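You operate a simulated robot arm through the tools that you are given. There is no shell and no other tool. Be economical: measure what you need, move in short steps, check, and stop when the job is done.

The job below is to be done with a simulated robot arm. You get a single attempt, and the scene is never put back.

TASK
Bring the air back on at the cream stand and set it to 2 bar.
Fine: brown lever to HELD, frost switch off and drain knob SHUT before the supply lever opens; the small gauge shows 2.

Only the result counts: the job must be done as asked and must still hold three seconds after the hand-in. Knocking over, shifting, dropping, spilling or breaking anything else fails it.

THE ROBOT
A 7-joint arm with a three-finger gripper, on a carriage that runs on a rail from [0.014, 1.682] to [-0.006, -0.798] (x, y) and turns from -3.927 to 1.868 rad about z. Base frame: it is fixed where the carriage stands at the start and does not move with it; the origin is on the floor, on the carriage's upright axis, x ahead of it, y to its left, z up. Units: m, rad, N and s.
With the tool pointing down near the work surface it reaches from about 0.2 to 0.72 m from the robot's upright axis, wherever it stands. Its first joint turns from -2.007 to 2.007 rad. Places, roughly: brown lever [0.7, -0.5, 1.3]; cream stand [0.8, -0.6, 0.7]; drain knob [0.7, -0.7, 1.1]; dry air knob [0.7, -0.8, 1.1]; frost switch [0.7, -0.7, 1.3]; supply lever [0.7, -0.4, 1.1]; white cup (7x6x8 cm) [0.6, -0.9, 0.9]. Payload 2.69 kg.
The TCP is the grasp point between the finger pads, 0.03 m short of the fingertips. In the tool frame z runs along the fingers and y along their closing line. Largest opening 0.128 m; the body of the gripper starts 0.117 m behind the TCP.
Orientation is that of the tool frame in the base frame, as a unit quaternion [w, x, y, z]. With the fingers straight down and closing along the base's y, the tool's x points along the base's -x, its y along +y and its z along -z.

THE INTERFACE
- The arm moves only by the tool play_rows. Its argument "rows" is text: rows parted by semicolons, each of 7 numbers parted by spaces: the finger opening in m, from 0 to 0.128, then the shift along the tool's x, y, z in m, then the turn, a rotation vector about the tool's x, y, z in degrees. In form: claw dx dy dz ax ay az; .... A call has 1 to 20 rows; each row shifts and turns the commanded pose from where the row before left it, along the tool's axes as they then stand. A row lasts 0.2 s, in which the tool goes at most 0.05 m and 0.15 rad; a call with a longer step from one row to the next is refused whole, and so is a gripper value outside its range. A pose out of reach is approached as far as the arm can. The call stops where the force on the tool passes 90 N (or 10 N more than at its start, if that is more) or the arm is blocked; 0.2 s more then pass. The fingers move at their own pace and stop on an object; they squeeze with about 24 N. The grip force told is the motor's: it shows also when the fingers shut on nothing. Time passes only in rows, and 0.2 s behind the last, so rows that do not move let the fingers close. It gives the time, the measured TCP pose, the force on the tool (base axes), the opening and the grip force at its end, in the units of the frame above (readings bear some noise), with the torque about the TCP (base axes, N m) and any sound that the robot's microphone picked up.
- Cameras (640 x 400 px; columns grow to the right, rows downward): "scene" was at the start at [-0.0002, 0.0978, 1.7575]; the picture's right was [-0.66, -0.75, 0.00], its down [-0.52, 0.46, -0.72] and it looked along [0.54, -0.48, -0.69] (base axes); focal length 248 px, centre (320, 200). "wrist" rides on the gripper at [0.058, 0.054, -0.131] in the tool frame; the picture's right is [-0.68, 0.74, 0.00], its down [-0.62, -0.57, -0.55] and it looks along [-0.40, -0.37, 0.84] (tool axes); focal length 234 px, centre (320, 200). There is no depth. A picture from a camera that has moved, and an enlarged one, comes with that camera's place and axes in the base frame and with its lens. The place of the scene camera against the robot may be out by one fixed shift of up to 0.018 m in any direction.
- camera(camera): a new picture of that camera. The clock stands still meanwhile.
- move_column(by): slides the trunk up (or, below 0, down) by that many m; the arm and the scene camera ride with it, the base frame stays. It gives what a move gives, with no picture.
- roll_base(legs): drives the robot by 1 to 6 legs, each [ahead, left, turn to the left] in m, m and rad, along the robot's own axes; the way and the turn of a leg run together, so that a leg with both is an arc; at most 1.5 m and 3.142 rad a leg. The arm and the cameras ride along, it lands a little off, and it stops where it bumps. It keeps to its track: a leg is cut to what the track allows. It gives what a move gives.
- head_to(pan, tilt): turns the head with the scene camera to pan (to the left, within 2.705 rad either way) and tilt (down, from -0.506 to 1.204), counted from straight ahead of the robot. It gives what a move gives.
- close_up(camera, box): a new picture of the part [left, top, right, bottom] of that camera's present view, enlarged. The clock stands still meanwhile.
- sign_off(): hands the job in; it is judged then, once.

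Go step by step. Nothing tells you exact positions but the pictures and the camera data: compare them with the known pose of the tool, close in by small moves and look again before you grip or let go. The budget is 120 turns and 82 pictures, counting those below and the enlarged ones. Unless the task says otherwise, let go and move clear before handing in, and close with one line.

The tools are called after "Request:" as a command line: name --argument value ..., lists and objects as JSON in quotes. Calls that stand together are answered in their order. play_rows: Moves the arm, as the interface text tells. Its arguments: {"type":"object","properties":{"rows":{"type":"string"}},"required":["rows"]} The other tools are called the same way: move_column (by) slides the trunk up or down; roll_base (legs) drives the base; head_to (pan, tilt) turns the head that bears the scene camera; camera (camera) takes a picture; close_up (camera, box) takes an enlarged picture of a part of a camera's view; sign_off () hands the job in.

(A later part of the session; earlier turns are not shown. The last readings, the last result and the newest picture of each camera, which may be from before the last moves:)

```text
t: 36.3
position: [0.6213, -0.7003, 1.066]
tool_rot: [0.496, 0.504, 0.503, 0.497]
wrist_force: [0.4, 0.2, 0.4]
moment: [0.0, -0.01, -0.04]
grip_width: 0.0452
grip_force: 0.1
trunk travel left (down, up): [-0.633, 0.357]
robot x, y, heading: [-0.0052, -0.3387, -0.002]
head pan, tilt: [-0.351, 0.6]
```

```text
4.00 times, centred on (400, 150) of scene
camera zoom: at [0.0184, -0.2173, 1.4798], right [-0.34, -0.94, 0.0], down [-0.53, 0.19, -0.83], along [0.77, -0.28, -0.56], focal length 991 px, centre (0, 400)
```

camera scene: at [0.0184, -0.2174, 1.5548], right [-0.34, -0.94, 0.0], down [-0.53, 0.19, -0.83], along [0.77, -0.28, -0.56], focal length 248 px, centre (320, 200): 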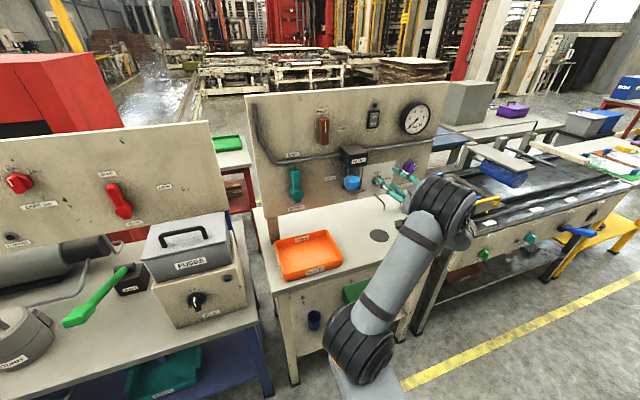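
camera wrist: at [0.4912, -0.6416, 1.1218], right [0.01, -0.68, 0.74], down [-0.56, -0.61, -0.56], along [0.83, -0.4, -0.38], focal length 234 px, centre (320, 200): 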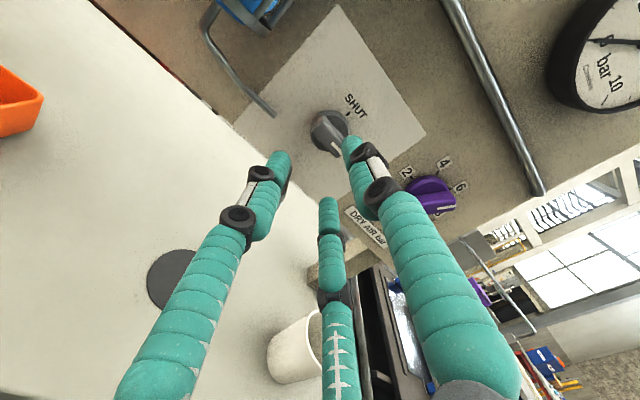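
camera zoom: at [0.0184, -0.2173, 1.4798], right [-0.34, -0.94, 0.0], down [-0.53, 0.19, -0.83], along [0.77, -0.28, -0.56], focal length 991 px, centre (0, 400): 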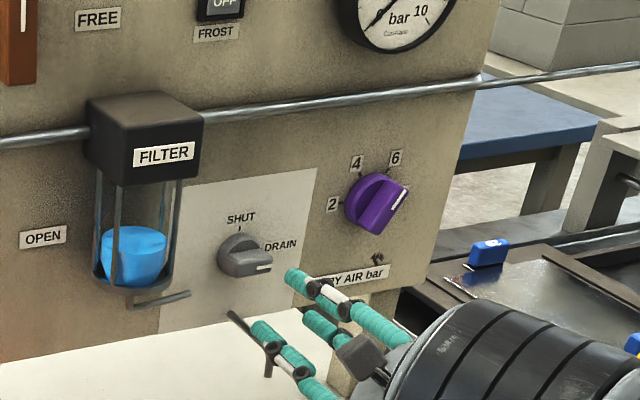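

The knob reads near y≈-0.695, z≈1.08, and the fingers look clear of the drain pipe below. I'll nudge up 6 mm and left 4 mm, then advance partway and look.

Request:
play_rows --rows "0.045 0.004 0.006 0 0 0 0;0.045 0 0 0.02 0 0 0;0.045 0 0 0.02 0 0 0;0.045 0 0 0.01 0 0 0"

Request:
close_up --camera "wrist" --box '[240, 80, 440, 240]'

Request:
close_up --camera "scene" --box '[365, 130, 435, 190]'

```text
t: 37.3
position: [0.6726, -0.6953, 1.0714]
tool_rot: [0.495, 0.504, 0.504, 0.497]
wrist_force: [0.2, -0.1, -0.1]
moment: [-0.01, 0.03, 0.05]
grip_width: 0.045
grip_force: 0.0
trunk travel left (down, up): [-0.633, 0.357]
robot x, y, heading: [-0.0034, -0.3438, 0.002]
head pan, tilt: [-0.351, 0.6]
```

```text
2.50 times, centred on (340, 160) of wrist
camera zoom: at [0.5423, -0.6371, 1.127], right [0.01, -0.68, 0.74], down [-0.56, -0.61, -0.56], along [0.83, -0.4, -0.38], focal length 585 px, centre (270, 300)
```

zoom: 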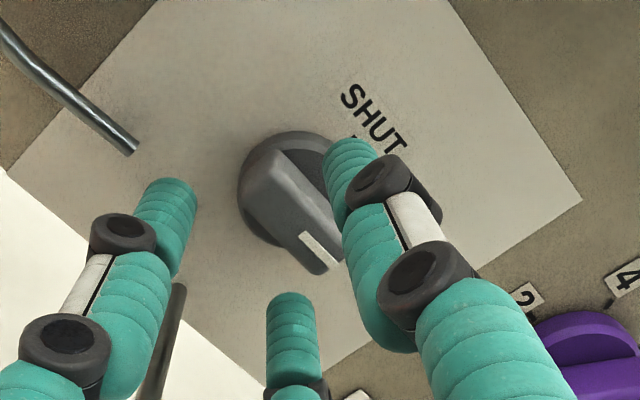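

```text
6.67 times, centred on (400, 160) of scene
camera zoom: at [0.0187, -0.2175, 1.4798], right [-0.34, -0.94, 0.0], down [-0.53, 0.19, -0.82], along [0.77, -0.28, -0.57], focal length 1652 px, centre (-213, 467)
```

zoom: 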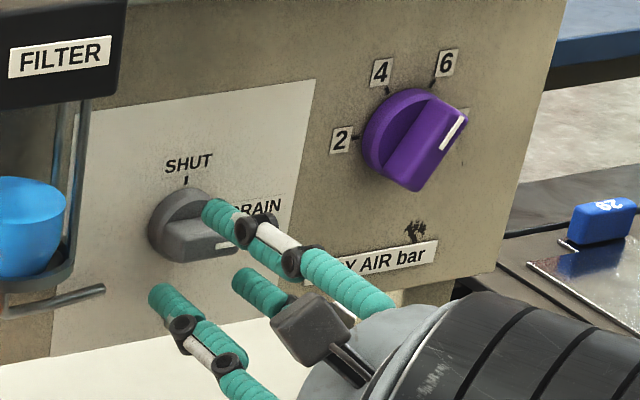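

The fingers sit about 7 mm high relative to the bar. I'll lower 7 mm, advance about 20 mm and close gently.

Request:
play_rows --rows "0.045 0 -0.007 0 0 0 0;0.045 0 0 0.01 0 0 0;0.045 0 0 0.01 0 0 0;0.03 0 0 0 0 0 0;0.0 0 0 0 0 0 0;0.0 0 0 0 0 0 0"

Request:
close_up --camera "wrist" --box '[240, 80, 440, 240]'

Request:
close_up --camera "scene" --box '[365, 130, 435, 190]'

```text
t: 38.7
position: [0.6932, -0.6922, 1.0685]
tool_rot: [0.497, 0.501, 0.504, 0.498]
wrist_force: [2.5, 5.8, 11.6]
moment: [-0.18, 0.07, 0.73]
grip_width: 0.0228
grip_force: 24.4
trunk travel left (down, up): [-0.633, 0.357]
robot x, y, heading: [0.0009, -0.3389, 0.001]
head pan, tilt: [-0.351, 0.6]
```

```text
2.50 times, centred on (340, 160) of wrist
camera zoom: at [0.5616, -0.6343, 1.1225], right [0.01, -0.68, 0.74], down [-0.55, -0.62, -0.56], along [0.83, -0.4, -0.38], focal length 585 px, centre (270, 300)
```

zoom: 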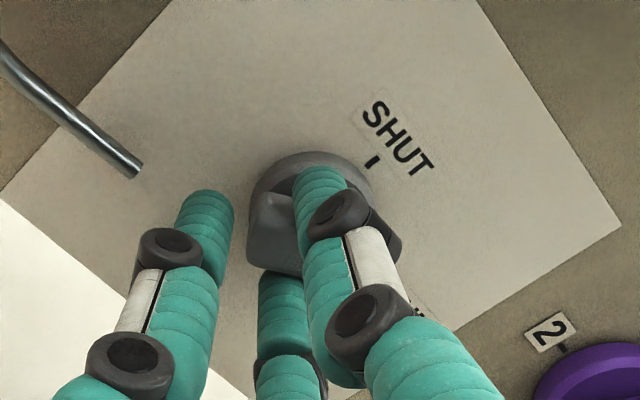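

```text
6.67 times, centred on (400, 160) of scene
camera zoom: at [0.0176, -0.2153, 1.4798], right [-0.34, -0.94, 0.0], down [-0.53, 0.19, -0.83], along [0.78, -0.28, -0.56], focal length 1652 px, centre (-213, 467)
```

zoom: 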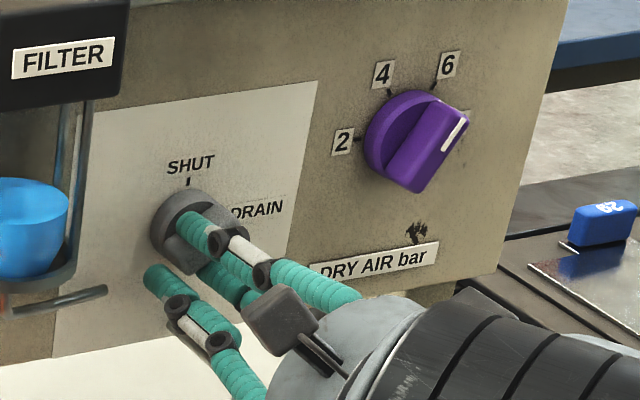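

Upper and lower-right fingers hold the bar. Their couple favours the turn toward SHUT, so I'll rotate part way and check.

Request:
play_rows --rows "0 -0.0008 0 0 0 0 -8;0 -0.0008 0 0 0 0 -8;0 -0.0008 0 0 0 0 -8;0 -0.0008 0 0 0 0 -8;0 -0.0008 0 0 0 0 -8"

Request:
close_up --camera "scene" --box '[365, 130, 435, 190]'

```text
t: 39.9
position: [0.6924, -0.6986, 1.0631]
tool_rot: [0.634, 0.303, 0.647, 0.295]
wrist_force: [-2.0, 6.4, -11.5]
moment: [-0.04, -0.85, -0.3]
grip_width: 0.0222
grip_force: 45.3
trunk travel left (down, up): [-0.633, 0.357]
robot x, y, heading: [-0.0023, -0.3381, -0.002]
head pan, tilt: [-0.351, 0.6]
```

```text
6.67 times, centred on (400, 160) of scene
camera zoom: at [0.0197, -0.2169, 1.4795], right [-0.34, -0.94, 0.0], down [-0.53, 0.19, -0.82], along [0.77, -0.28, -0.57], focal length 1652 px, centre (-213, 467)
```

zoom: 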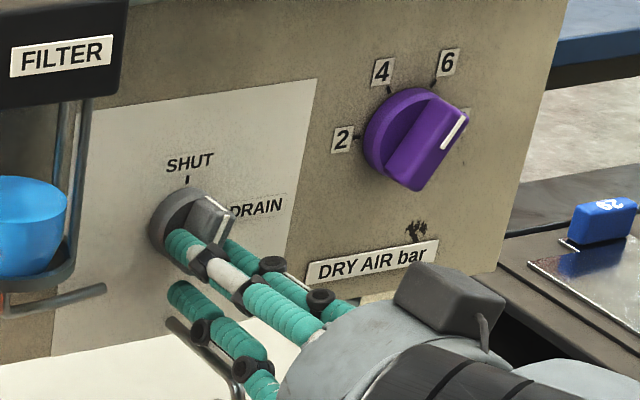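

Request:
play_rows --rows "0 -0.0008 0.001 0 0 0 -8;0 -0.0008 0 0 0 0 -8;0 -0.0008 0 0 0 0 -8;0 -0.0008 0 0 0 0 -8;0 -0.0008 0 0 0 0 -8;0 -0.0008 0 0 0 0 -8;0 0 0 0 0 0 -2"

Request:
close_up --camera "scene" --box '[365, 130, 435, 190]'

```text
t: 41.5
position: [0.6918, -0.7091, 1.0654]
tool_rot: [0.7, 0.005, 0.714, -0.001]
wrist_force: [4.2, -20.9, -14.1]
moment: [2.0, 0.63, -0.59]
grip_width: 0.0268
grip_force: 45.0
trunk travel left (down, up): [-0.633, 0.357]
robot x, y, heading: [-0.0028, -0.338, -0.001]
head pan, tilt: [-0.351, 0.6]
```

```text
6.67 times, centred on (400, 160) of scene
camera zoom: at [0.0217, -0.2236, 1.4804], right [-0.34, -0.94, 0.0], down [-0.53, 0.2, -0.82], along [0.77, -0.28, -0.57], focal length 1652 px, centre (-213, 467)
```

zoom: 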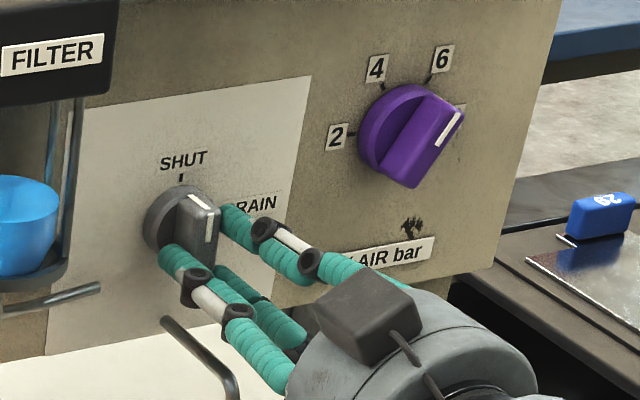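

The knob is upright at SHUT and against its stop. I'll release, back off and confirm.

Request:
play_rows --rows "0.045 0 0 0 0 0 0;0.045 0 0 0 0 0 0;0.045 0 0 -0.02 0 0 0;0.045 0 0 -0.03 0 0 0;0.045 0 0 -0.025 0 0 0"

Request:
close_up --camera "scene" --box '[280, 90, 440, 190]'

Request:
camera --camera "wrist"

```text
t: 42.7
position: [0.6167, -0.6989, 1.0718]
tool_rot: [0.702, 0.0, 0.712, 0.0]
wrist_force: [-0.3, -0.8, 0.8]
moment: [0.01, 0.02, -0.03]
grip_width: 0.0451
grip_force: 0.0
trunk travel left (down, up): [-0.633, 0.357]
robot x, y, heading: [-0.007, -0.3377, 0.0]
head pan, tilt: [-0.351, 0.6]
```

```text
4.00 times, centred on (360, 140) of scene
camera zoom: at [0.0176, -0.2169, 1.4798], right [-0.34, -0.94, 0.0], down [-0.53, 0.19, -0.83], along [0.78, -0.28, -0.56], focal length 991 px, centre (160, 440)
```

zoom: 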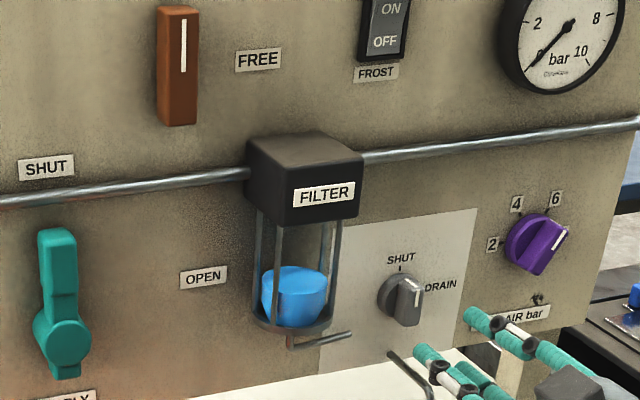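

```text
36 pictures are left
camera wrist: at [0.4846, -0.6464, 1.015], right [0.01, 0.74, 0.68], down [-0.54, -0.57, 0.62], along [0.84, -0.37, 0.39], focal length 234 px, centre (320, 200)
```

wrist: 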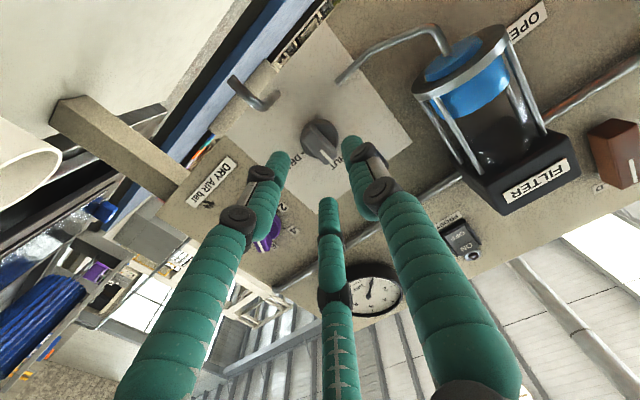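

Drain is at SHUT, the brown lever at HELD and frost OFF. Before opening the supply I'll bring the regulator near 2, so I'm moving the hand in front of the purple knob.

Request:
move_column --by 0.025

Request:
roll_base --legs '[[0, -0.12, 0]]'

Request:
close_up --camera "wrist" --box '[220, 40, 420, 200]'

Request:
close_up --camera "scene" --box '[330, 70, 430, 150]'

```text
t: 43.4
position: [0.6169, -0.7002, 1.0967]
tool_rot: [0.701, 0.0, 0.713, 0.001]
wrist_force: [0.1, -0.5, -0.3]
moment: [0.03, 0.0, 0.02]
grip_width: 0.0453
grip_force: 0.2
trunk travel left (down, up): [-0.658, 0.332]
robot x, y, heading: [-0.0052, -0.3421, 0.006]
head pan, tilt: [-0.351, 0.6]
```

```text
t: 44.7
position: [0.6153, -0.8237, 1.0958]
tool_rot: [0.702, 0.001, 0.712, 0.001]
wrist_force: [-0.9, -0.7, 0.0]
moment: [-0.02, -0.02, 0.08]
grip_width: 0.0452
grip_force: 0.0
trunk travel left (down, up): [-0.658, 0.332]
robot x, y, heading: [-0.0052, -0.4618, -0.007]
head pan, tilt: [-0.351, 0.6]
```

```text
2.50 times, centred on (320, 120) of wrist
camera zoom: at [0.4834, -0.7709, 1.039], right [0.01, 0.73, 0.68], down [-0.54, -0.57, 0.62], along [0.84, -0.37, 0.39], focal length 585 px, centre (320, 400)
```

zoom: 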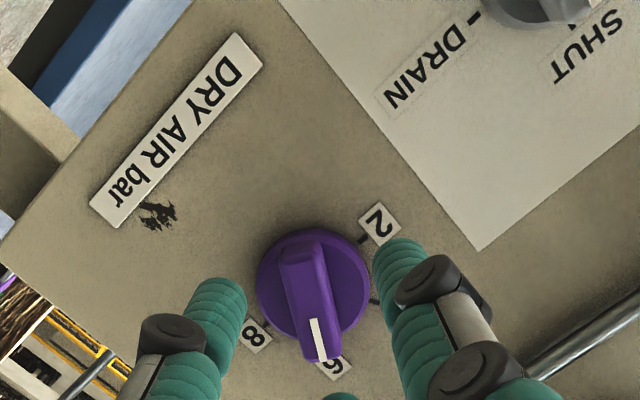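

```text
5.00 times, centred on (380, 110) of scene
camera zoom: at [0.0179, -0.3401, 1.5049], right [-0.35, -0.94, 0.0], down [-0.53, 0.2, -0.82], along [0.77, -0.29, -0.57], focal length 1239 px, centre (20, 650)
```

zoom: 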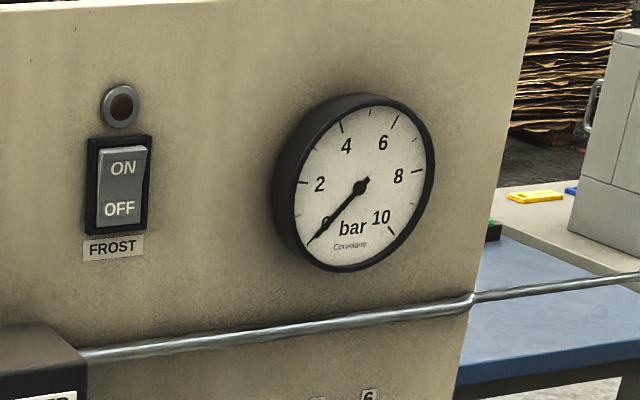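

The knob points at about 6.3 (bar near 55° above horizontal), with its centre near y≈-0.841, z≈1.107. I'll line up, roll +35° to match the bar, and advance partway.

Request:
play_rows --rows "0.055 -0.007 -0.023 0 0 0 0;0.055 0 0 0 0 0 8;0.055 0 0 0 0 0 8;0.055 0 0 0 0 0 8;0.055 0 0 0 0 0 8;0.055 0 0 0 0 0 3;0.055 0 0 0.02 0 0 0;0.055 0 0 0.02 0 0 0;0.055 0 0 0.01 0 0 0"

Request:
close_up --camera "wrist" --box '[220, 60, 440, 240]'

Request:
close_up --camera "scene" --box '[370, 130, 470, 210]'

```text
t: 46.7
position: [0.6652, -0.8467, 1.1029]
tool_rot: [0.669, 0.216, 0.679, 0.21]
wrist_force: [0.0, 0.2, 0.5]
moment: [0.01, 0.04, -0.01]
grip_width: 0.0551
grip_force: 0.0
trunk travel left (down, up): [-0.658, 0.332]
robot x, y, heading: [-0.0034, -0.4629, -0.0]
head pan, tilt: [-0.351, 0.6]
```

```text
2.22 times, centred on (330, 150) of wrist
camera zoom: at [0.5339, -0.7697, 1.0869], right [0.02, 0.21, 0.98], down [-0.55, -0.82, 0.19], along [0.84, -0.54, 0.1], focal length 520 px, centre (298, 311)
```

zoom: 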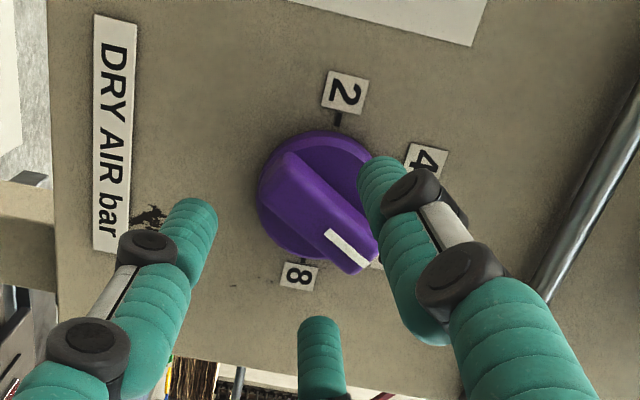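

```text
5.00 times, centred on (420, 170) of scene
camera zoom: at [0.0181, -0.3389, 1.5048], right [-0.35, -0.94, 0.0], down [-0.53, 0.2, -0.82], along [0.77, -0.29, -0.57], focal length 1239 px, centre (-180, 350)
```

zoom: 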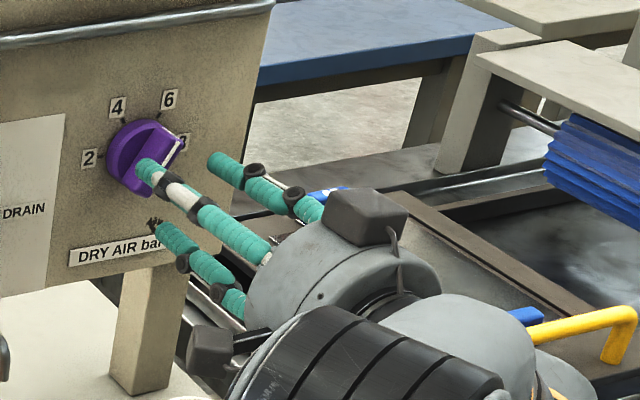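

Alignment looks right, so I'll advance about 22 mm and close on the bar.

Request:
play_rows --rows "0.055 0 0 0.012 0 0 0;0.055 0 0 0.01 0 0 0;0.03 0 0 0 0 0 0;0 0 0 0 0 0 0;0 0 0 0 0 0 0"

Request:
close_up --camera "wrist" --box '[220, 60, 440, 240]'

```text
t: 47.9
position: [0.6873, -0.845, 1.1037]
tool_rot: [0.67, 0.214, 0.679, 0.212]
wrist_force: [0.0, 2.3, 2.3]
moment: [-0.03, 0.07, 0.12]
grip_width: 0.029
grip_force: 23.4
trunk travel left (down, up): [-0.658, 0.332]
robot x, y, heading: [-0.0057, -0.4595, -0.001]
head pan, tilt: [-0.351, 0.6]
```

```text
2.22 times, centred on (330, 150) of wrist
camera zoom: at [0.5563, -0.7682, 1.0869], right [0.01, 0.21, 0.98], down [-0.55, -0.82, 0.19], along [0.84, -0.54, 0.11], focal length 520 px, centre (298, 311)
```

zoom: 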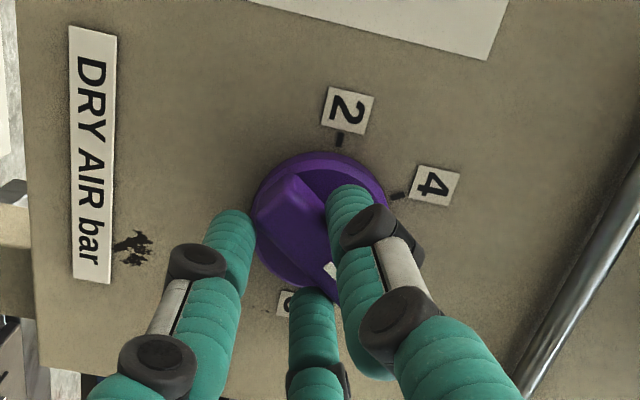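

It's gripped with little side load. I'll rotate counter-clockwise 56° first and check.

Request:
play_rows --rows "0 -0.0008 0 0 0 0 -8;0 -0.0008 0 0 0 0 -8;0 -0.0008 0 0 0 0 -8;0 -0.0008 0 0 0 0 -8;0 -0.0008 0 0 0 0 -8;0 -0.0008 0 0 0 0 -8;0 -0.0008 0 0 0 0 -8"

Request:
close_up --camera "scene" --box '[360, 120, 440, 190]'

```text
t: 49.5
position: [0.6881, -0.8498, 1.1076]
tool_rot: [0.689, -0.128, 0.701, -0.131]
wrist_force: [9.7, -10.0, 6.5]
moment: [0.08, 1.29, -1.09]
grip_width: 0.0282
grip_force: 45.3
trunk travel left (down, up): [-0.658, 0.332]
robot x, y, heading: [-0.0046, -0.4588, -0.003]
head pan, tilt: [-0.351, 0.6]
```

```text
5.71 times, centred on (400, 155) of scene
camera zoom: at [0.0193, -0.3409, 1.5051], right [-0.35, -0.94, 0.0], down [-0.53, 0.2, -0.82], along [0.77, -0.29, -0.57], focal length 1416 px, centre (-137, 457)
```

zoom: 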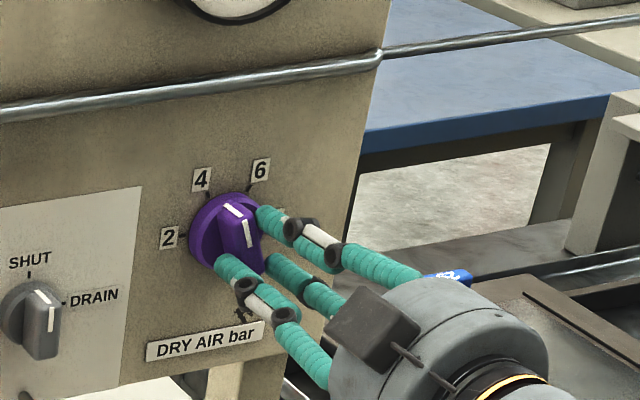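

Request:
play_rows --rows "0 -0.0008 -0.001 0 0 0 -8;0 -0.0008 -0.001 0 0 0 -8;0 -0.0008 0 0 0 0 -8;0 -0.0008 0 0 0 0 -8;0 -0.0008 0 0 0 0 -8;0 -0.0008 0 0 0 0 -8;0 -0.0008 0 0 0 0 -8;0 0 0 0 0 0 -3;0 0 0 0 0 0 0"

Request:
close_up --camera "scene" --box '[360, 120, 440, 190]'

```text
t: 51.5
position: [0.7005, -0.8462, 1.1176]
tool_rot: [0.532, -0.438, 0.591, -0.42]
wrist_force: [-51.7, 11.8, -71.8]
moment: [-0.04, 0.09, 1.17]
grip_width: 0.0299
grip_force: 44.8
out of reach, approached as far as the arm can: row 7, 8
trunk travel left (down, up): [-0.658, 0.332]
robot x, y, heading: [-0.0045, -0.4632, -0.002]
head pan, tilt: [-0.351, 0.6]
```

```text
5.71 times, centred on (400, 155) of scene
camera zoom: at [0.0174, -0.3421, 1.5046], right [-0.35, -0.94, 0.0], down [-0.53, 0.2, -0.82], along [0.77, -0.28, -0.57], focal length 1416 px, centre (-137, 457)
```

zoom: 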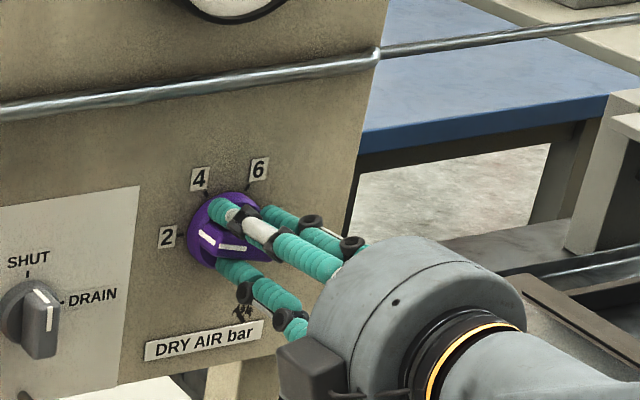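

The roll reached its joint limit and the arm is pressing, but the pointer is close to 2. I'll open now and back off.

Request:
play_rows --rows "0.04 0 0 0 0 0 0;0.05 0 0 0 0 0 0;0.05 0 0 0 0 0 0"

Request:
play_rows --rows "0.05 0 0 -0.015 0 0 0;0.05 0 0 -0.02 0 0 0;0.05 0 0 -0.02 0 0 0;0.05 0 0 -0.02 0 0 0"

Request:
close_up --camera "scene" --box '[360, 120, 440, 190]'

```text
t: 52.3
position: [0.7013, -0.8333, 1.1462]
tool_rot: [0.546, -0.438, 0.57, -0.43]
wrist_force: [-15.4, 4.9, -5.2]
moment: [0.24, 0.6, 0.31]
grip_width: 0.0557
grip_force: 4.1
trunk travel left (down, up): [-0.658, 0.332]
robot x, y, heading: [-0.0042, -0.458, 0.0]
head pan, tilt: [-0.351, 0.6]
```

```text
t: 53.3
position: [0.6351, -0.8273, 1.1642]
tool_rot: [0.543, -0.433, 0.578, -0.429]
wrist_force: [0.2, 0.5, 0.1]
moment: [0.01, -0.02, 0.03]
grip_width: 0.0501
grip_force: 0.0
out of reach, approached as far as the arm can: row 2, 3, 4
trunk travel left (down, up): [-0.658, 0.332]
robot x, y, heading: [-0.0047, -0.4622, -0.003]
head pan, tilt: [-0.351, 0.6]
```

```text
5.71 times, centred on (400, 155) of scene
camera zoom: at [0.0173, -0.3388, 1.5048], right [-0.35, -0.94, 0.0], down [-0.53, 0.2, -0.83], along [0.77, -0.29, -0.56], focal length 1416 px, centre (-137, 457)
```

zoom: 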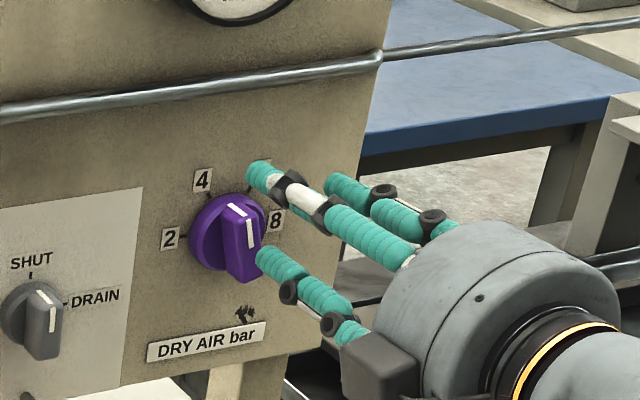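

Releasing nudged the knob back to around 4. Rolling further this way hits a joint limit, so I'll test whether the opposite roll (about +160°) is reachable for a flipped grip.

Request:
play_rows --rows "0.05 0 0 0 0 0 8;0.05 0 0 0 0 0 8;0.05 0 0 0 0 0 8;0.05 0 0 0 0 0 8;0.05 0 0 0 0 0 8;0.05 0 0 0 0 0 8;0.05 0 0 0 0 0 8;0.05 0 0 0 0 0 8;0.05 0 0 0 0 0 8"

Request:
play_rows --rows "0.05 0 0 0 0 0 8;0.05 0 0 0 0 0 8;0.05 0 0 0 0 0 8;0.05 0 0 0 0 0 8;0.05 0 0 0 0 0 8;0.05 0 0 0 0 0 8;0.05 0 0 0 0 0 8;0.05 0 0 0 0 0 8;0.05 0 0 0 0 0 8;0.05 0 0 0 0 0 8;0.05 0 0 0 0 0 8;0.05 0 0 0 0 0 8"

Request:
play_rows --rows "0.05 0 0 0 0 0 8;0.05 0 0 0 0 0 8;0.05 0 0 0 0 0 8;0.05 0 0 0 0 0 8;0.05 0 0 0 0 0 8;0.05 0 0 0 0 0 8;0.05 0 0 0 0 0 8"

```text
t: 55.3
position: [0.6331, -0.8286, 1.1618]
tool_rot: [0.693, -0.015, 0.72, -0.028]
wrist_force: [0.0, -0.3, -0.2]
moment: [0.01, 0.01, -0.03]
grip_width: 0.0501
grip_force: 0.1
trunk travel left (down, up): [-0.658, 0.332]
robot x, y, heading: [-0.0023, -0.4602, -0.002]
head pan, tilt: [-0.351, 0.6]
```

```text
t: 57.9
position: [0.6349, -0.8275, 1.1625]
tool_rot: [0.484, 0.525, 0.493, 0.497]
wrist_force: [-0.1, 0.2, 0.1]
moment: [-0.02, 0.01, 0.0]
grip_width: 0.0502
grip_force: 0.1
trunk travel left (down, up): [-0.658, 0.332]
robot x, y, heading: [-0.0038, -0.4627, -0.001]
head pan, tilt: [-0.351, 0.6]
```

```text
t: 59.5
position: [0.6354, -0.8276, 1.1631]
tool_rot: [0.194, 0.695, 0.189, 0.666]
wrist_force: [0.6, 0.1, -0.1]
moment: [0.03, 0.02, 0.03]
grip_width: 0.0501
grip_force: 0.0
trunk travel left (down, up): [-0.658, 0.332]
robot x, y, heading: [-0.0044, -0.4618, -0.003]
head pan, tilt: [-0.351, 0.6]
```

Roll of +149° is reachable, so a flipped grip will work for fine tuning later. Next comes the supply lever: I'll roll back, rise above the filter, travel left and look.

Request:
play_rows --rows "0.05 0 0 0 0 0 -8;0.05 0 0 0 0 0 -8;0.05 0 0 0 0 0 -8;0.05 0 0 0 0 0 -8;0.05 0 0 0 0 0 -8;0.05 0 0 0 0 0 -8;0.05 0 0 0 0 0 -8;0.05 0 0 0 0 0 -8;0.05 0 0 0 0 0 -8;0.05 0 0 0 0 0 -8;0.05 0 0 0 0 0 -8;0.05 0 0 0 0 0 -8;0.05 0 0 0 0 0 -8;0.05 0 0 0 0 0 -8;0.05 0 0 0 0 0 -8;0.05 0 0 0 0 0 -8;0.05 0 0 0 0 0 -8;0.05 0 0 0 0 0 -8;0.05 0 0 0 0 0 -5"

Request:
move_column --by 0.14

Request:
roll_base --legs '[[0, 0.43, 0]]'

Request:
move_column --by -0.14

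Request:
camera --camera "wrist"

Request:
close_up --camera "scene" --box '[320, 80, 480, 200]'

```text
t: 63.5
position: [0.6354, -0.8284, 1.1615]
tool_rot: [0.694, 0.003, 0.72, -0.012]
wrist_force: [-0.5, 0.3, 1.5]
moment: [0.02, -0.01, -0.03]
grip_width: 0.0502
grip_force: 0.2
trunk travel left (down, up): [-0.658, 0.332]
robot x, y, heading: [-0.0063, -0.4611, -0.005]
head pan, tilt: [-0.351, 0.6]
```

```text
t: 65.1
position: [0.6356, -0.8281, 1.3029]
tool_rot: [0.694, 0.003, 0.72, -0.01]
wrist_force: [0.6, -0.4, 0.0]
moment: [0.01, -0.02, 0.01]
grip_width: 0.0501
grip_force: 0.1
trunk travel left (down, up): [-0.798, 0.192]
robot x, y, heading: [-0.005, -0.4621, -0.004]
head pan, tilt: [-0.351, 0.6]
```

```text
t: 67.8
position: [0.6371, -0.3995, 1.3023]
tool_rot: [0.693, 0.004, 0.72, -0.012]
wrist_force: [0.3, 0.2, 0.2]
moment: [-0.02, 0.03, -0.05]
grip_width: 0.0501
grip_force: 0.1
trunk travel left (down, up): [-0.798, 0.192]
robot x, y, heading: [0.0016, -0.0285, -0.007]
head pan, tilt: [-0.351, 0.6]
```

```text
t: 69.4
position: [0.6375, -0.4009, 1.1616]
tool_rot: [0.694, 0.005, 0.72, -0.012]
wrist_force: [0.6, 0.8, 0.2]
moment: [0.01, 0.0, -0.01]
grip_width: 0.0499
grip_force: 0.0
trunk travel left (down, up): [-0.658, 0.332]
robot x, y, heading: [-0.003, -0.0304, -0.005]
head pan, tilt: [-0.351, 0.6]
```

```text
27 pictures are left
camera wrist: at [0.5049, -0.3455, 1.1082], right [0.04, 0.74, 0.67], down [-0.54, -0.55, 0.64], along [0.84, -0.39, 0.38], focal length 234 px, centre (320, 200)
```

wrist: 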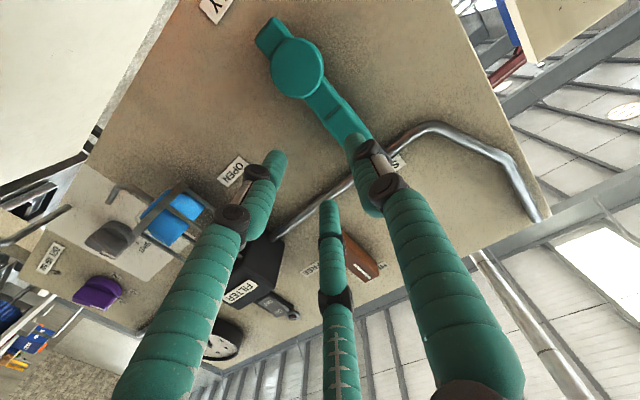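

```text
3.33 times, centred on (400, 140) of scene
camera zoom: at [0.0219, 0.091, 1.5048], right [-0.35, -0.94, 0.0], down [-0.53, 0.2, -0.83], along [0.77, -0.29, -0.56], focal length 826 px, centre (53, 400)
```

zoom: 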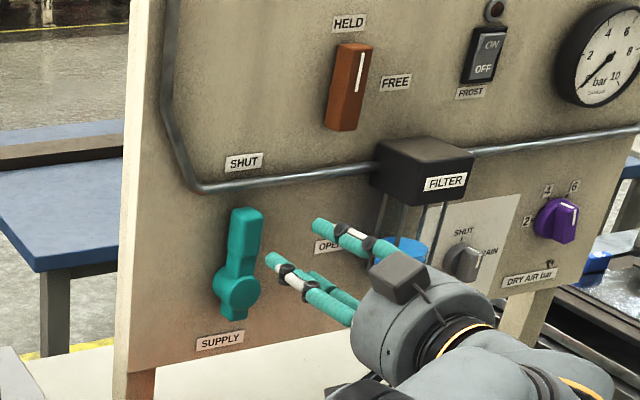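

The supply hub is near y≈-0.371, z≈1.100, with the arm pointing up to z≈1.18. I'll align to grip it about 55 mm above the pivot.

Request:
play_rows --rows "0.055 0.004 0.024 0 0 0 0;0.055 0 0 0.02 0 -1.5 0;0.055 0 0 0.02 1 0 0"

Request:
close_up --camera "wrist" --box '[220, 40, 440, 220]'

Request:
close_up --camera "scene" --box '[350, 110, 450, 190]'

```text
t: 70.2
position: [0.6779, -0.3787, 1.1567]
tool_rot: [0.702, 0.01, 0.712, -0.019]
wrist_force: [-0.6, -0.6, 0.6]
moment: [0.01, 0.01, 0.0]
grip_width: 0.0551
grip_force: 0.1
trunk travel left (down, up): [-0.658, 0.332]
robot x, y, heading: [0.0012, -0.0299, -0.009]
head pan, tilt: [-0.351, 0.6]
```

```text
2.22 times, centred on (330, 130) of wrist
camera zoom: at [0.5482, -0.3204, 1.0989], right [0.04, 0.74, 0.67], down [-0.56, -0.53, 0.63], along [0.82, -0.4, 0.4], focal length 520 px, centre (298, 356)
```

zoom: 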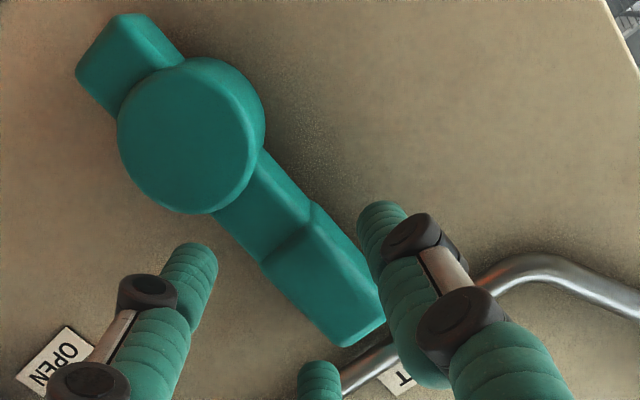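

```text
5.00 times, centred on (400, 150) of scene
camera zoom: at [0.0223, 0.0916, 1.5047], right [-0.35, -0.94, 0.0], down [-0.53, 0.2, -0.83], along [0.77, -0.29, -0.56], focal length 1239 px, centre (-80, 450)
```

zoom: 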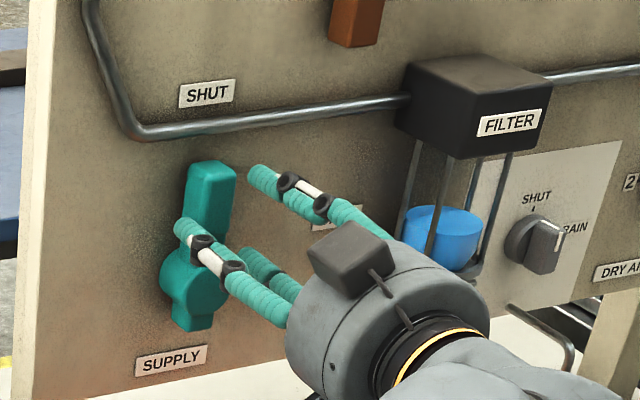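

The lever is between the single finger and the pair. I'll advance 20 mm and close.

Request:
play_rows --rows "0.055 0 0 0.01 0 0 0;0.055 0 0 0.01 0 0 0;0.03 0 0 0 0 0 0;0 0 0 0 0 0 0;0 0 0 0 0 0 0"

Request:
close_up --camera "scene" --box '[350, 110, 450, 190]'

```text
t: 71.4
position: [0.698, -0.38, 1.1569]
tool_rot: [0.703, 0.012, 0.711, -0.018]
wrist_force: [0.8, -2.3, 1.1]
moment: [0.58, 0.22, 0.52]
grip_width: 0.0411
grip_force: 32.0
trunk travel left (down, up): [-0.658, 0.332]
robot x, y, heading: [0.0024, -0.0336, -0.01]
head pan, tilt: [-0.351, 0.6]
```

```text
5.00 times, centred on (400, 150) of scene
camera zoom: at [0.022, 0.0904, 1.5049], right [-0.35, -0.94, 0.0], down [-0.53, 0.2, -0.83], along [0.77, -0.29, -0.57], focal length 1239 px, centre (-80, 450)
```

zoom: 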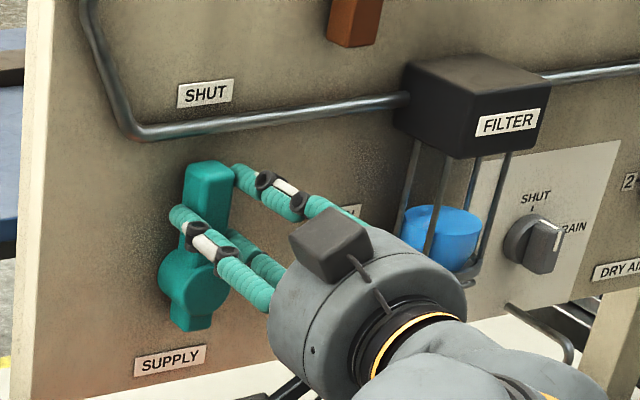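

It's gripped firmly. I'll swing it clockwise toward OPEN about the hub, first 40°.

Request:
play_rows --rows "0 0.0017 -0.0078 0 0 0 8;0 0.0017 -0.0078 0 0 0 8;0 0.0017 -0.0078 0 0 0 8;0 0.0017 -0.0078 0 0 0 8;0 0.0017 -0.0078 0 0 0 8"

Request:
close_up --camera "scene" --box '[350, 110, 450, 190]'

```text
t: 72.6
position: [0.6971, -0.4125, 1.1411]
tool_rot: [0.667, 0.254, 0.663, 0.226]
wrist_force: [13.3, -2.2, 11.8]
moment: [0.38, 0.27, 1.4]
grip_width: 0.0393
grip_force: 46.0
trunk travel left (down, up): [-0.658, 0.332]
robot x, y, heading: [0.0029, -0.0341, -0.005]
head pan, tilt: [-0.351, 0.6]
```

```text
5.00 times, centred on (400, 150) of scene
camera zoom: at [0.0233, 0.0913, 1.5049], right [-0.35, -0.94, 0.0], down [-0.53, 0.2, -0.82], along [0.77, -0.29, -0.57], focal length 1239 px, centre (-80, 450)
```

zoom: 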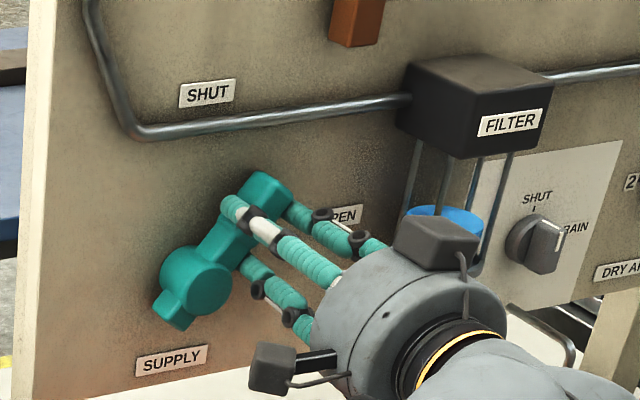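

Request:
play_rows --rows "0 0.0017 -0.0078 0 0 0 8;0 0.0017 -0.0078 0 0 0 8;0 0.0017 -0.0078 0 0 0 8;0 0.0017 -0.0078 0 0 0 8;0 0.0017 -0.0078 0 0 0 8;0 0.0017 -0.0078 0 0 0 8;0 0.0004 -0.002 0 0 0 2;0 0 0 0 0 0 0"

Request:
camera --camera "scene"

```text
t: 74.4
position: [0.6971, -0.4279, 1.0977]
tool_rot: [0.516, 0.505, 0.494, 0.485]
wrist_force: [25.2, -2.2, 28.3]
moment: [-2.49, -0.52, 0.1]
grip_width: 0.0427
grip_force: 44.9
trunk travel left (down, up): [-0.658, 0.332]
robot x, y, heading: [-0.0036, -0.0287, -0.007]
head pan, tilt: [-0.351, 0.6]
```

```text
21 pictures are left
camera scene: at [0.023, 0.0936, 1.5046], right [-0.35, -0.94, 0.0], down [-0.53, 0.2, -0.83], along [0.77, -0.29, -0.56], focal length 248 px, centre (320, 200)
```

scene: 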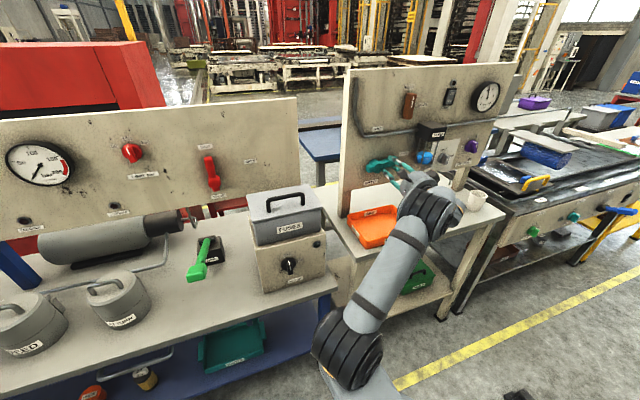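

The lever is horizontal at OPEN, against its stop. I'll release, back off, and check the lever and gauge.

Request:
play_rows --rows "0.055 0 0 0 0 0 0;0.06 0 0 0 0 0 0;0.06 0 0 -0.02 0 0 0;0.06 0 0 -0.03 0 0 0;0.06 0 0 -0.02 0 0 0"

Request:
close_up --camera "scene" --box '[340, 60, 520, 200]'

```text
t: 75.6
position: [0.625, -0.4268, 1.0933]
tool_rot: [0.51, 0.511, 0.495, 0.483]
wrist_force: [-0.2, -0.1, 0.1]
moment: [0.0, 0.0, -0.01]
grip_width: 0.0601
grip_force: 0.0
trunk travel left (down, up): [-0.658, 0.332]
robot x, y, heading: [-0.0001, -0.0282, -0.014]
head pan, tilt: [-0.351, 0.6]
```

```text
2.86 times, centred on (430, 130) of scene
camera zoom: at [0.0215, 0.0908, 1.5048], right [-0.35, -0.94, 0.0], down [-0.53, 0.2, -0.83], along [0.77, -0.29, -0.56], focal length 708 px, centre (6, 400)
```

zoom: 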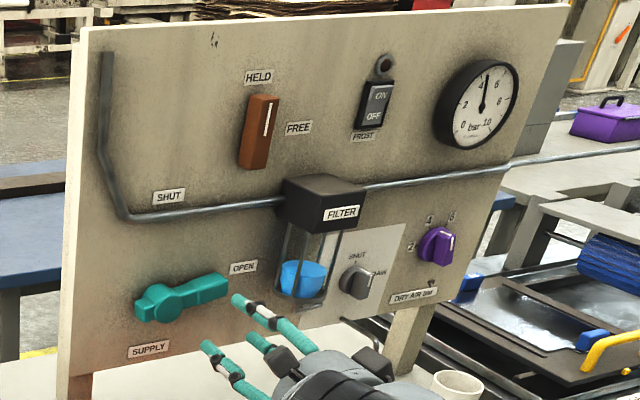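

Supply is OPEN and the gauge reads about 4.5 bar. Now I'll go back over the filter to the regulator knob and roll to about +166° for the flipped grip.

Request:
move_column --by 0.21

Request:
roll_base --legs '[[0, -0.407, 0.01]]'

Request:
play_rows --rows "0.055 0 0 0 0 2 8;0.055 0 0 0 0 0 8;0.055 0 0 0 0 0 8;0.055 0 0 0 0 0 8;0.055 0 0 0 0 0 8;0.055 0 0 0 0 0 8;0.055 0 0 0 0 0 8;0.055 0 0 0 0 0 8;0.055 0 0 0 0 0 8;0.055 0 0 0 0 0 3"

Request:
move_column --by -0.198

Request:
close_up --camera "wrist" --box '[200, 40, 460, 240]'

```text
t: 77.9
position: [0.6254, -0.4258, 1.3034]
tool_rot: [0.511, 0.51, 0.494, 0.484]
wrist_force: [0.2, -0.5, 1.0]
moment: [-0.01, 0.02, -0.01]
grip_width: 0.06
grip_force: 0.1
trunk travel left (down, up): [-0.868, 0.122]
robot x, y, heading: [-0.0018, -0.0324, -0.006]
head pan, tilt: [-0.351, 0.6]
```

```text
t: 80.4
position: [0.6265, -0.8222, 1.3039]
tool_rot: [0.509, 0.508, 0.497, 0.486]
wrist_force: [0.2, -0.3, -0.3]
moment: [0.01, -0.03, 0.05]
grip_width: 0.0604
grip_force: 0.1
trunk travel left (down, up): [-0.868, 0.122]
robot x, y, heading: [-0.0051, -0.4334, 0.001]
head pan, tilt: [-0.351, 0.6]
```

```text
t: 82.6
position: [0.6255, -0.823, 1.3043]
tool_rot: [0.093, 0.704, 0.097, 0.698]
wrist_force: [0.3, -0.8, 0.8]
moment: [-0.02, 0.0, -0.03]
grip_width: 0.0553
grip_force: 0.0
trunk travel left (down, up): [-0.868, 0.122]
robot x, y, heading: [-0.0036, -0.4342, 0.002]
head pan, tilt: [-0.351, 0.6]
```

```text
t: 84.7
position: [0.625, -0.8226, 1.1061]
tool_rot: [0.095, 0.704, 0.097, 0.698]
wrist_force: [-0.6, 0.1, 0.7]
moment: [-0.02, 0.0, 0.02]
grip_width: 0.0548
grip_force: 0.1
trunk travel left (down, up): [-0.67, 0.32]
robot x, y, heading: [-0.0008, -0.4341, 0.004]
head pan, tilt: [-0.351, 0.6]
```

```text
2.00 times, centred on (330, 140) of wrist
camera zoom: at [0.4945, -0.8597, 1.1777], right [0.0, -0.89, -0.45], down [-0.56, 0.38, -0.74], along [0.83, 0.25, -0.5], focal length 468 px, centre (300, 320)
```

zoom: 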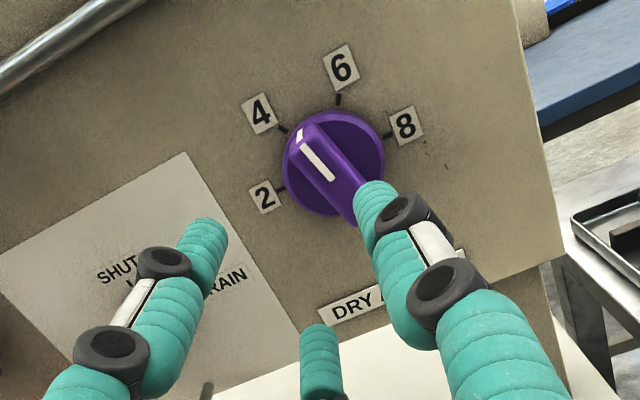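

The flipped grip lines up with the bar, which points at about 4.4. I'll shift right 12 mm, advance partway and check.

Request:
play_rows --rows "0.055 -0.003 0.011 0 0 0 0;0.055 0 0 0.02 0 0 0;0.055 0 0 0.02 0 0 0"

Request:
close_up --camera "wrist" --box '[200, 40, 460, 240]'

```text
t: 85.5
position: [0.6661, -0.834, 1.1049]
tool_rot: [0.096, 0.703, 0.097, 0.698]
wrist_force: [-0.7, -0.5, -0.3]
moment: [-0.02, -0.02, 0.02]
grip_width: 0.055
grip_force: 0.0
trunk travel left (down, up): [-0.67, 0.32]
robot x, y, heading: [-0.0033, -0.4364, 0.0]
head pan, tilt: [-0.351, 0.6]
```

```text
2.00 times, centred on (330, 140) of wrist
camera zoom: at [0.535, -0.872, 1.176], right [0.0, -0.89, -0.45], down [-0.56, 0.38, -0.74], along [0.83, 0.25, -0.5], focal length 468 px, centre (300, 320)
```

zoom: 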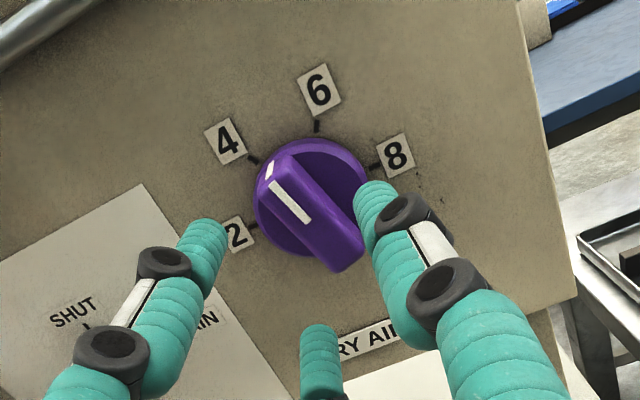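

Request:
play_rows --rows "0.055 0 0 0.012 0 0 0;0.055 0 0 0.01 0 0 0;0.03 0 0 0 0 0 0;0 0 0 0 0 0 0;0 0 0 0 0 0 0;0 -0.0008 0 0 0 0 -8;0 -0.0008 0 0 0 0 -8;0 -0.0008 0 0 0 0 -8;0 -0.0008 0 0 0 0 -8;0 -0.0008 0 0 0 0 -8;0 -0.0008 0 0 0 0 -8"

Request:
close_up --camera "scene" --box '[350, 70, 450, 190]'

```text
t: 87.9
position: [0.6877, -0.8435, 1.1035]
tool_rot: [0.374, 0.603, 0.369, 0.6]
wrist_force: [16.8, -27.3, 15.8]
moment: [0.17, 0.0, -1.35]
grip_width: 0.0286
grip_force: 45.0
trunk travel left (down, up): [-0.67, 0.32]
robot x, y, heading: [-0.0065, -0.4353, 0.002]
head pan, tilt: [-0.351, 0.6]
```

```text
3.33 times, centred on (400, 130) of scene
camera zoom: at [0.0189, -0.3166, 1.5174], right [-0.34, -0.94, 0.0], down [-0.53, 0.2, -0.82], along [0.77, -0.28, -0.57], focal length 826 px, centre (53, 433)
```

zoom: 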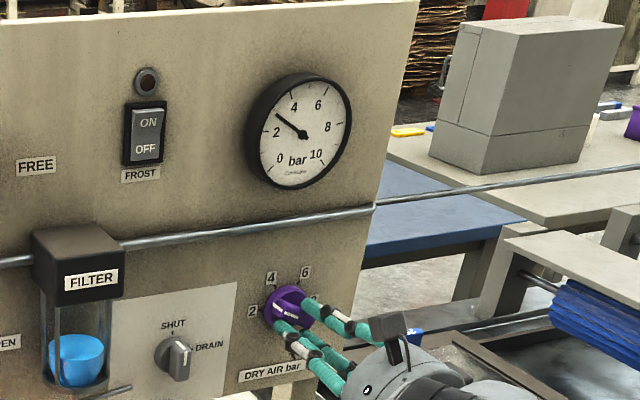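

The gauge is at about 2.9. I'll turn another 20° and look closely.

Request:
play_rows --rows "0 -0.0025 0 0 0 0 -7;0 -0.0008 0 0 0 0 -7;0 -0.0008 0 0 0 0 -6;0 0 0 0 0 0 0"

Request:
close_up --camera "scene" --box '[385, 85, 445, 130]'

```text
t: 88.9
position: [0.6859, -0.8459, 1.1034]
tool_rot: [0.472, 0.529, 0.469, 0.527]
wrist_force: [13.6, -23.5, 20.6]
moment: [0.15, -0.49, -0.73]
grip_width: 0.0282
grip_force: 45.1
trunk travel left (down, up): [-0.67, 0.32]
robot x, y, heading: [-0.0058, -0.4333, 0.0]
head pan, tilt: [-0.351, 0.6]
```

```text
8.89 times, centred on (415, 108) of scene
camera zoom: at [0.0173, -0.3152, 1.5172], right [-0.34, -0.94, 0.0], down [-0.53, 0.2, -0.82], along [0.78, -0.28, -0.57], focal length 2203 px, centre (-524, 1022)
```

zoom: 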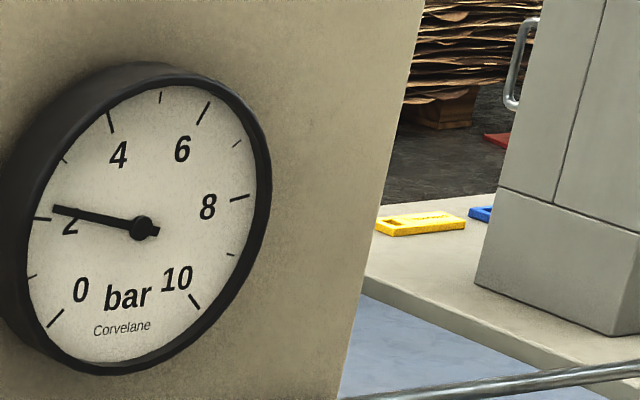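

The gauge is at about 2.2. I'll turn 6° more.

Request:
play_rows --rows "0 -0.0006 0 0 0 0 -6;0 0 0 0 0 0 0"

Request:
close_up --camera "scene" --box '[385, 85, 445, 130]'

```text
t: 89.5
position: [0.6863, -0.8466, 1.1047]
tool_rot: [0.501, 0.504, 0.495, 0.501]
wrist_force: [12.3, -24.5, 22.3]
moment: [0.21, -0.57, -0.16]
grip_width: 0.0288
grip_force: 45.1
trunk travel left (down, up): [-0.67, 0.32]
robot x, y, heading: [-0.0003, -0.4356, 0.001]
head pan, tilt: [-0.351, 0.6]
```

```text
8.89 times, centred on (415, 108) of scene
camera zoom: at [0.0167, -0.3151, 1.5172], right [-0.34, -0.94, 0.0], down [-0.53, 0.2, -0.82], along [0.78, -0.28, -0.57], focal length 2203 px, centre (-524, 1022)
```

zoom: 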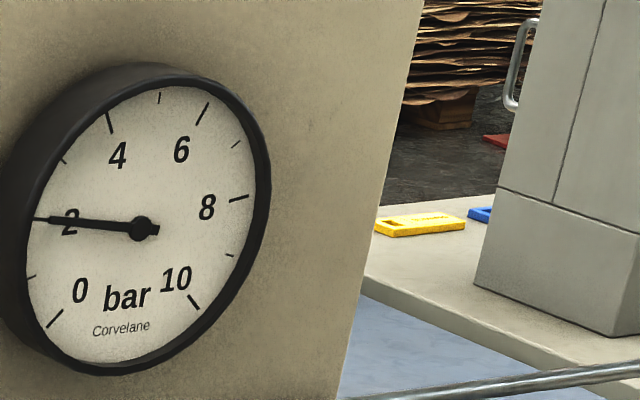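

The needle is on 2. Before releasing I'll relieve the side load a little so the knob isn't dragged.

Request:
play_rows --rows "0 -0.002 0.002 -0.001 0 0 0;0 0 0 0 0 0 0"

Request:
close_up --camera "scene" --box '[385, 85, 445, 130]'

```text
t: 90.1
position: [0.6863, -0.8471, 1.1039]
tool_rot: [0.498, 0.504, 0.497, 0.501]
wrist_force: [10.8, -16.9, 16.7]
moment: [0.16, -0.42, -1.59]
grip_width: 0.0285
grip_force: 45.4
trunk travel left (down, up): [-0.67, 0.32]
robot x, y, heading: [-0.0029, -0.4332, -0.003]
head pan, tilt: [-0.351, 0.6]
```

```text
8.89 times, centred on (415, 108) of scene
camera zoom: at [0.0171, -0.3139, 1.517], right [-0.34, -0.94, 0.0], down [-0.53, 0.2, -0.82], along [0.78, -0.28, -0.57], focal length 2203 px, centre (-524, 1022)
```

zoom: 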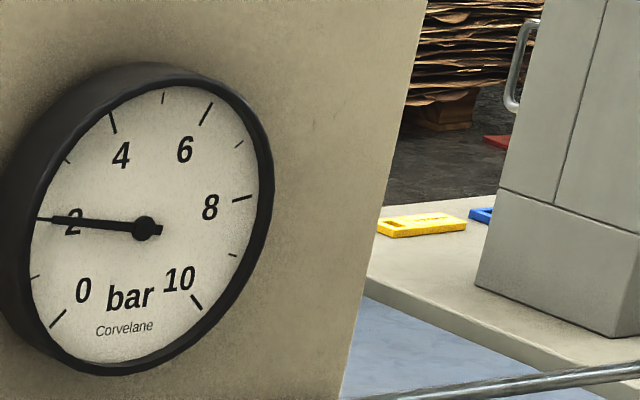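

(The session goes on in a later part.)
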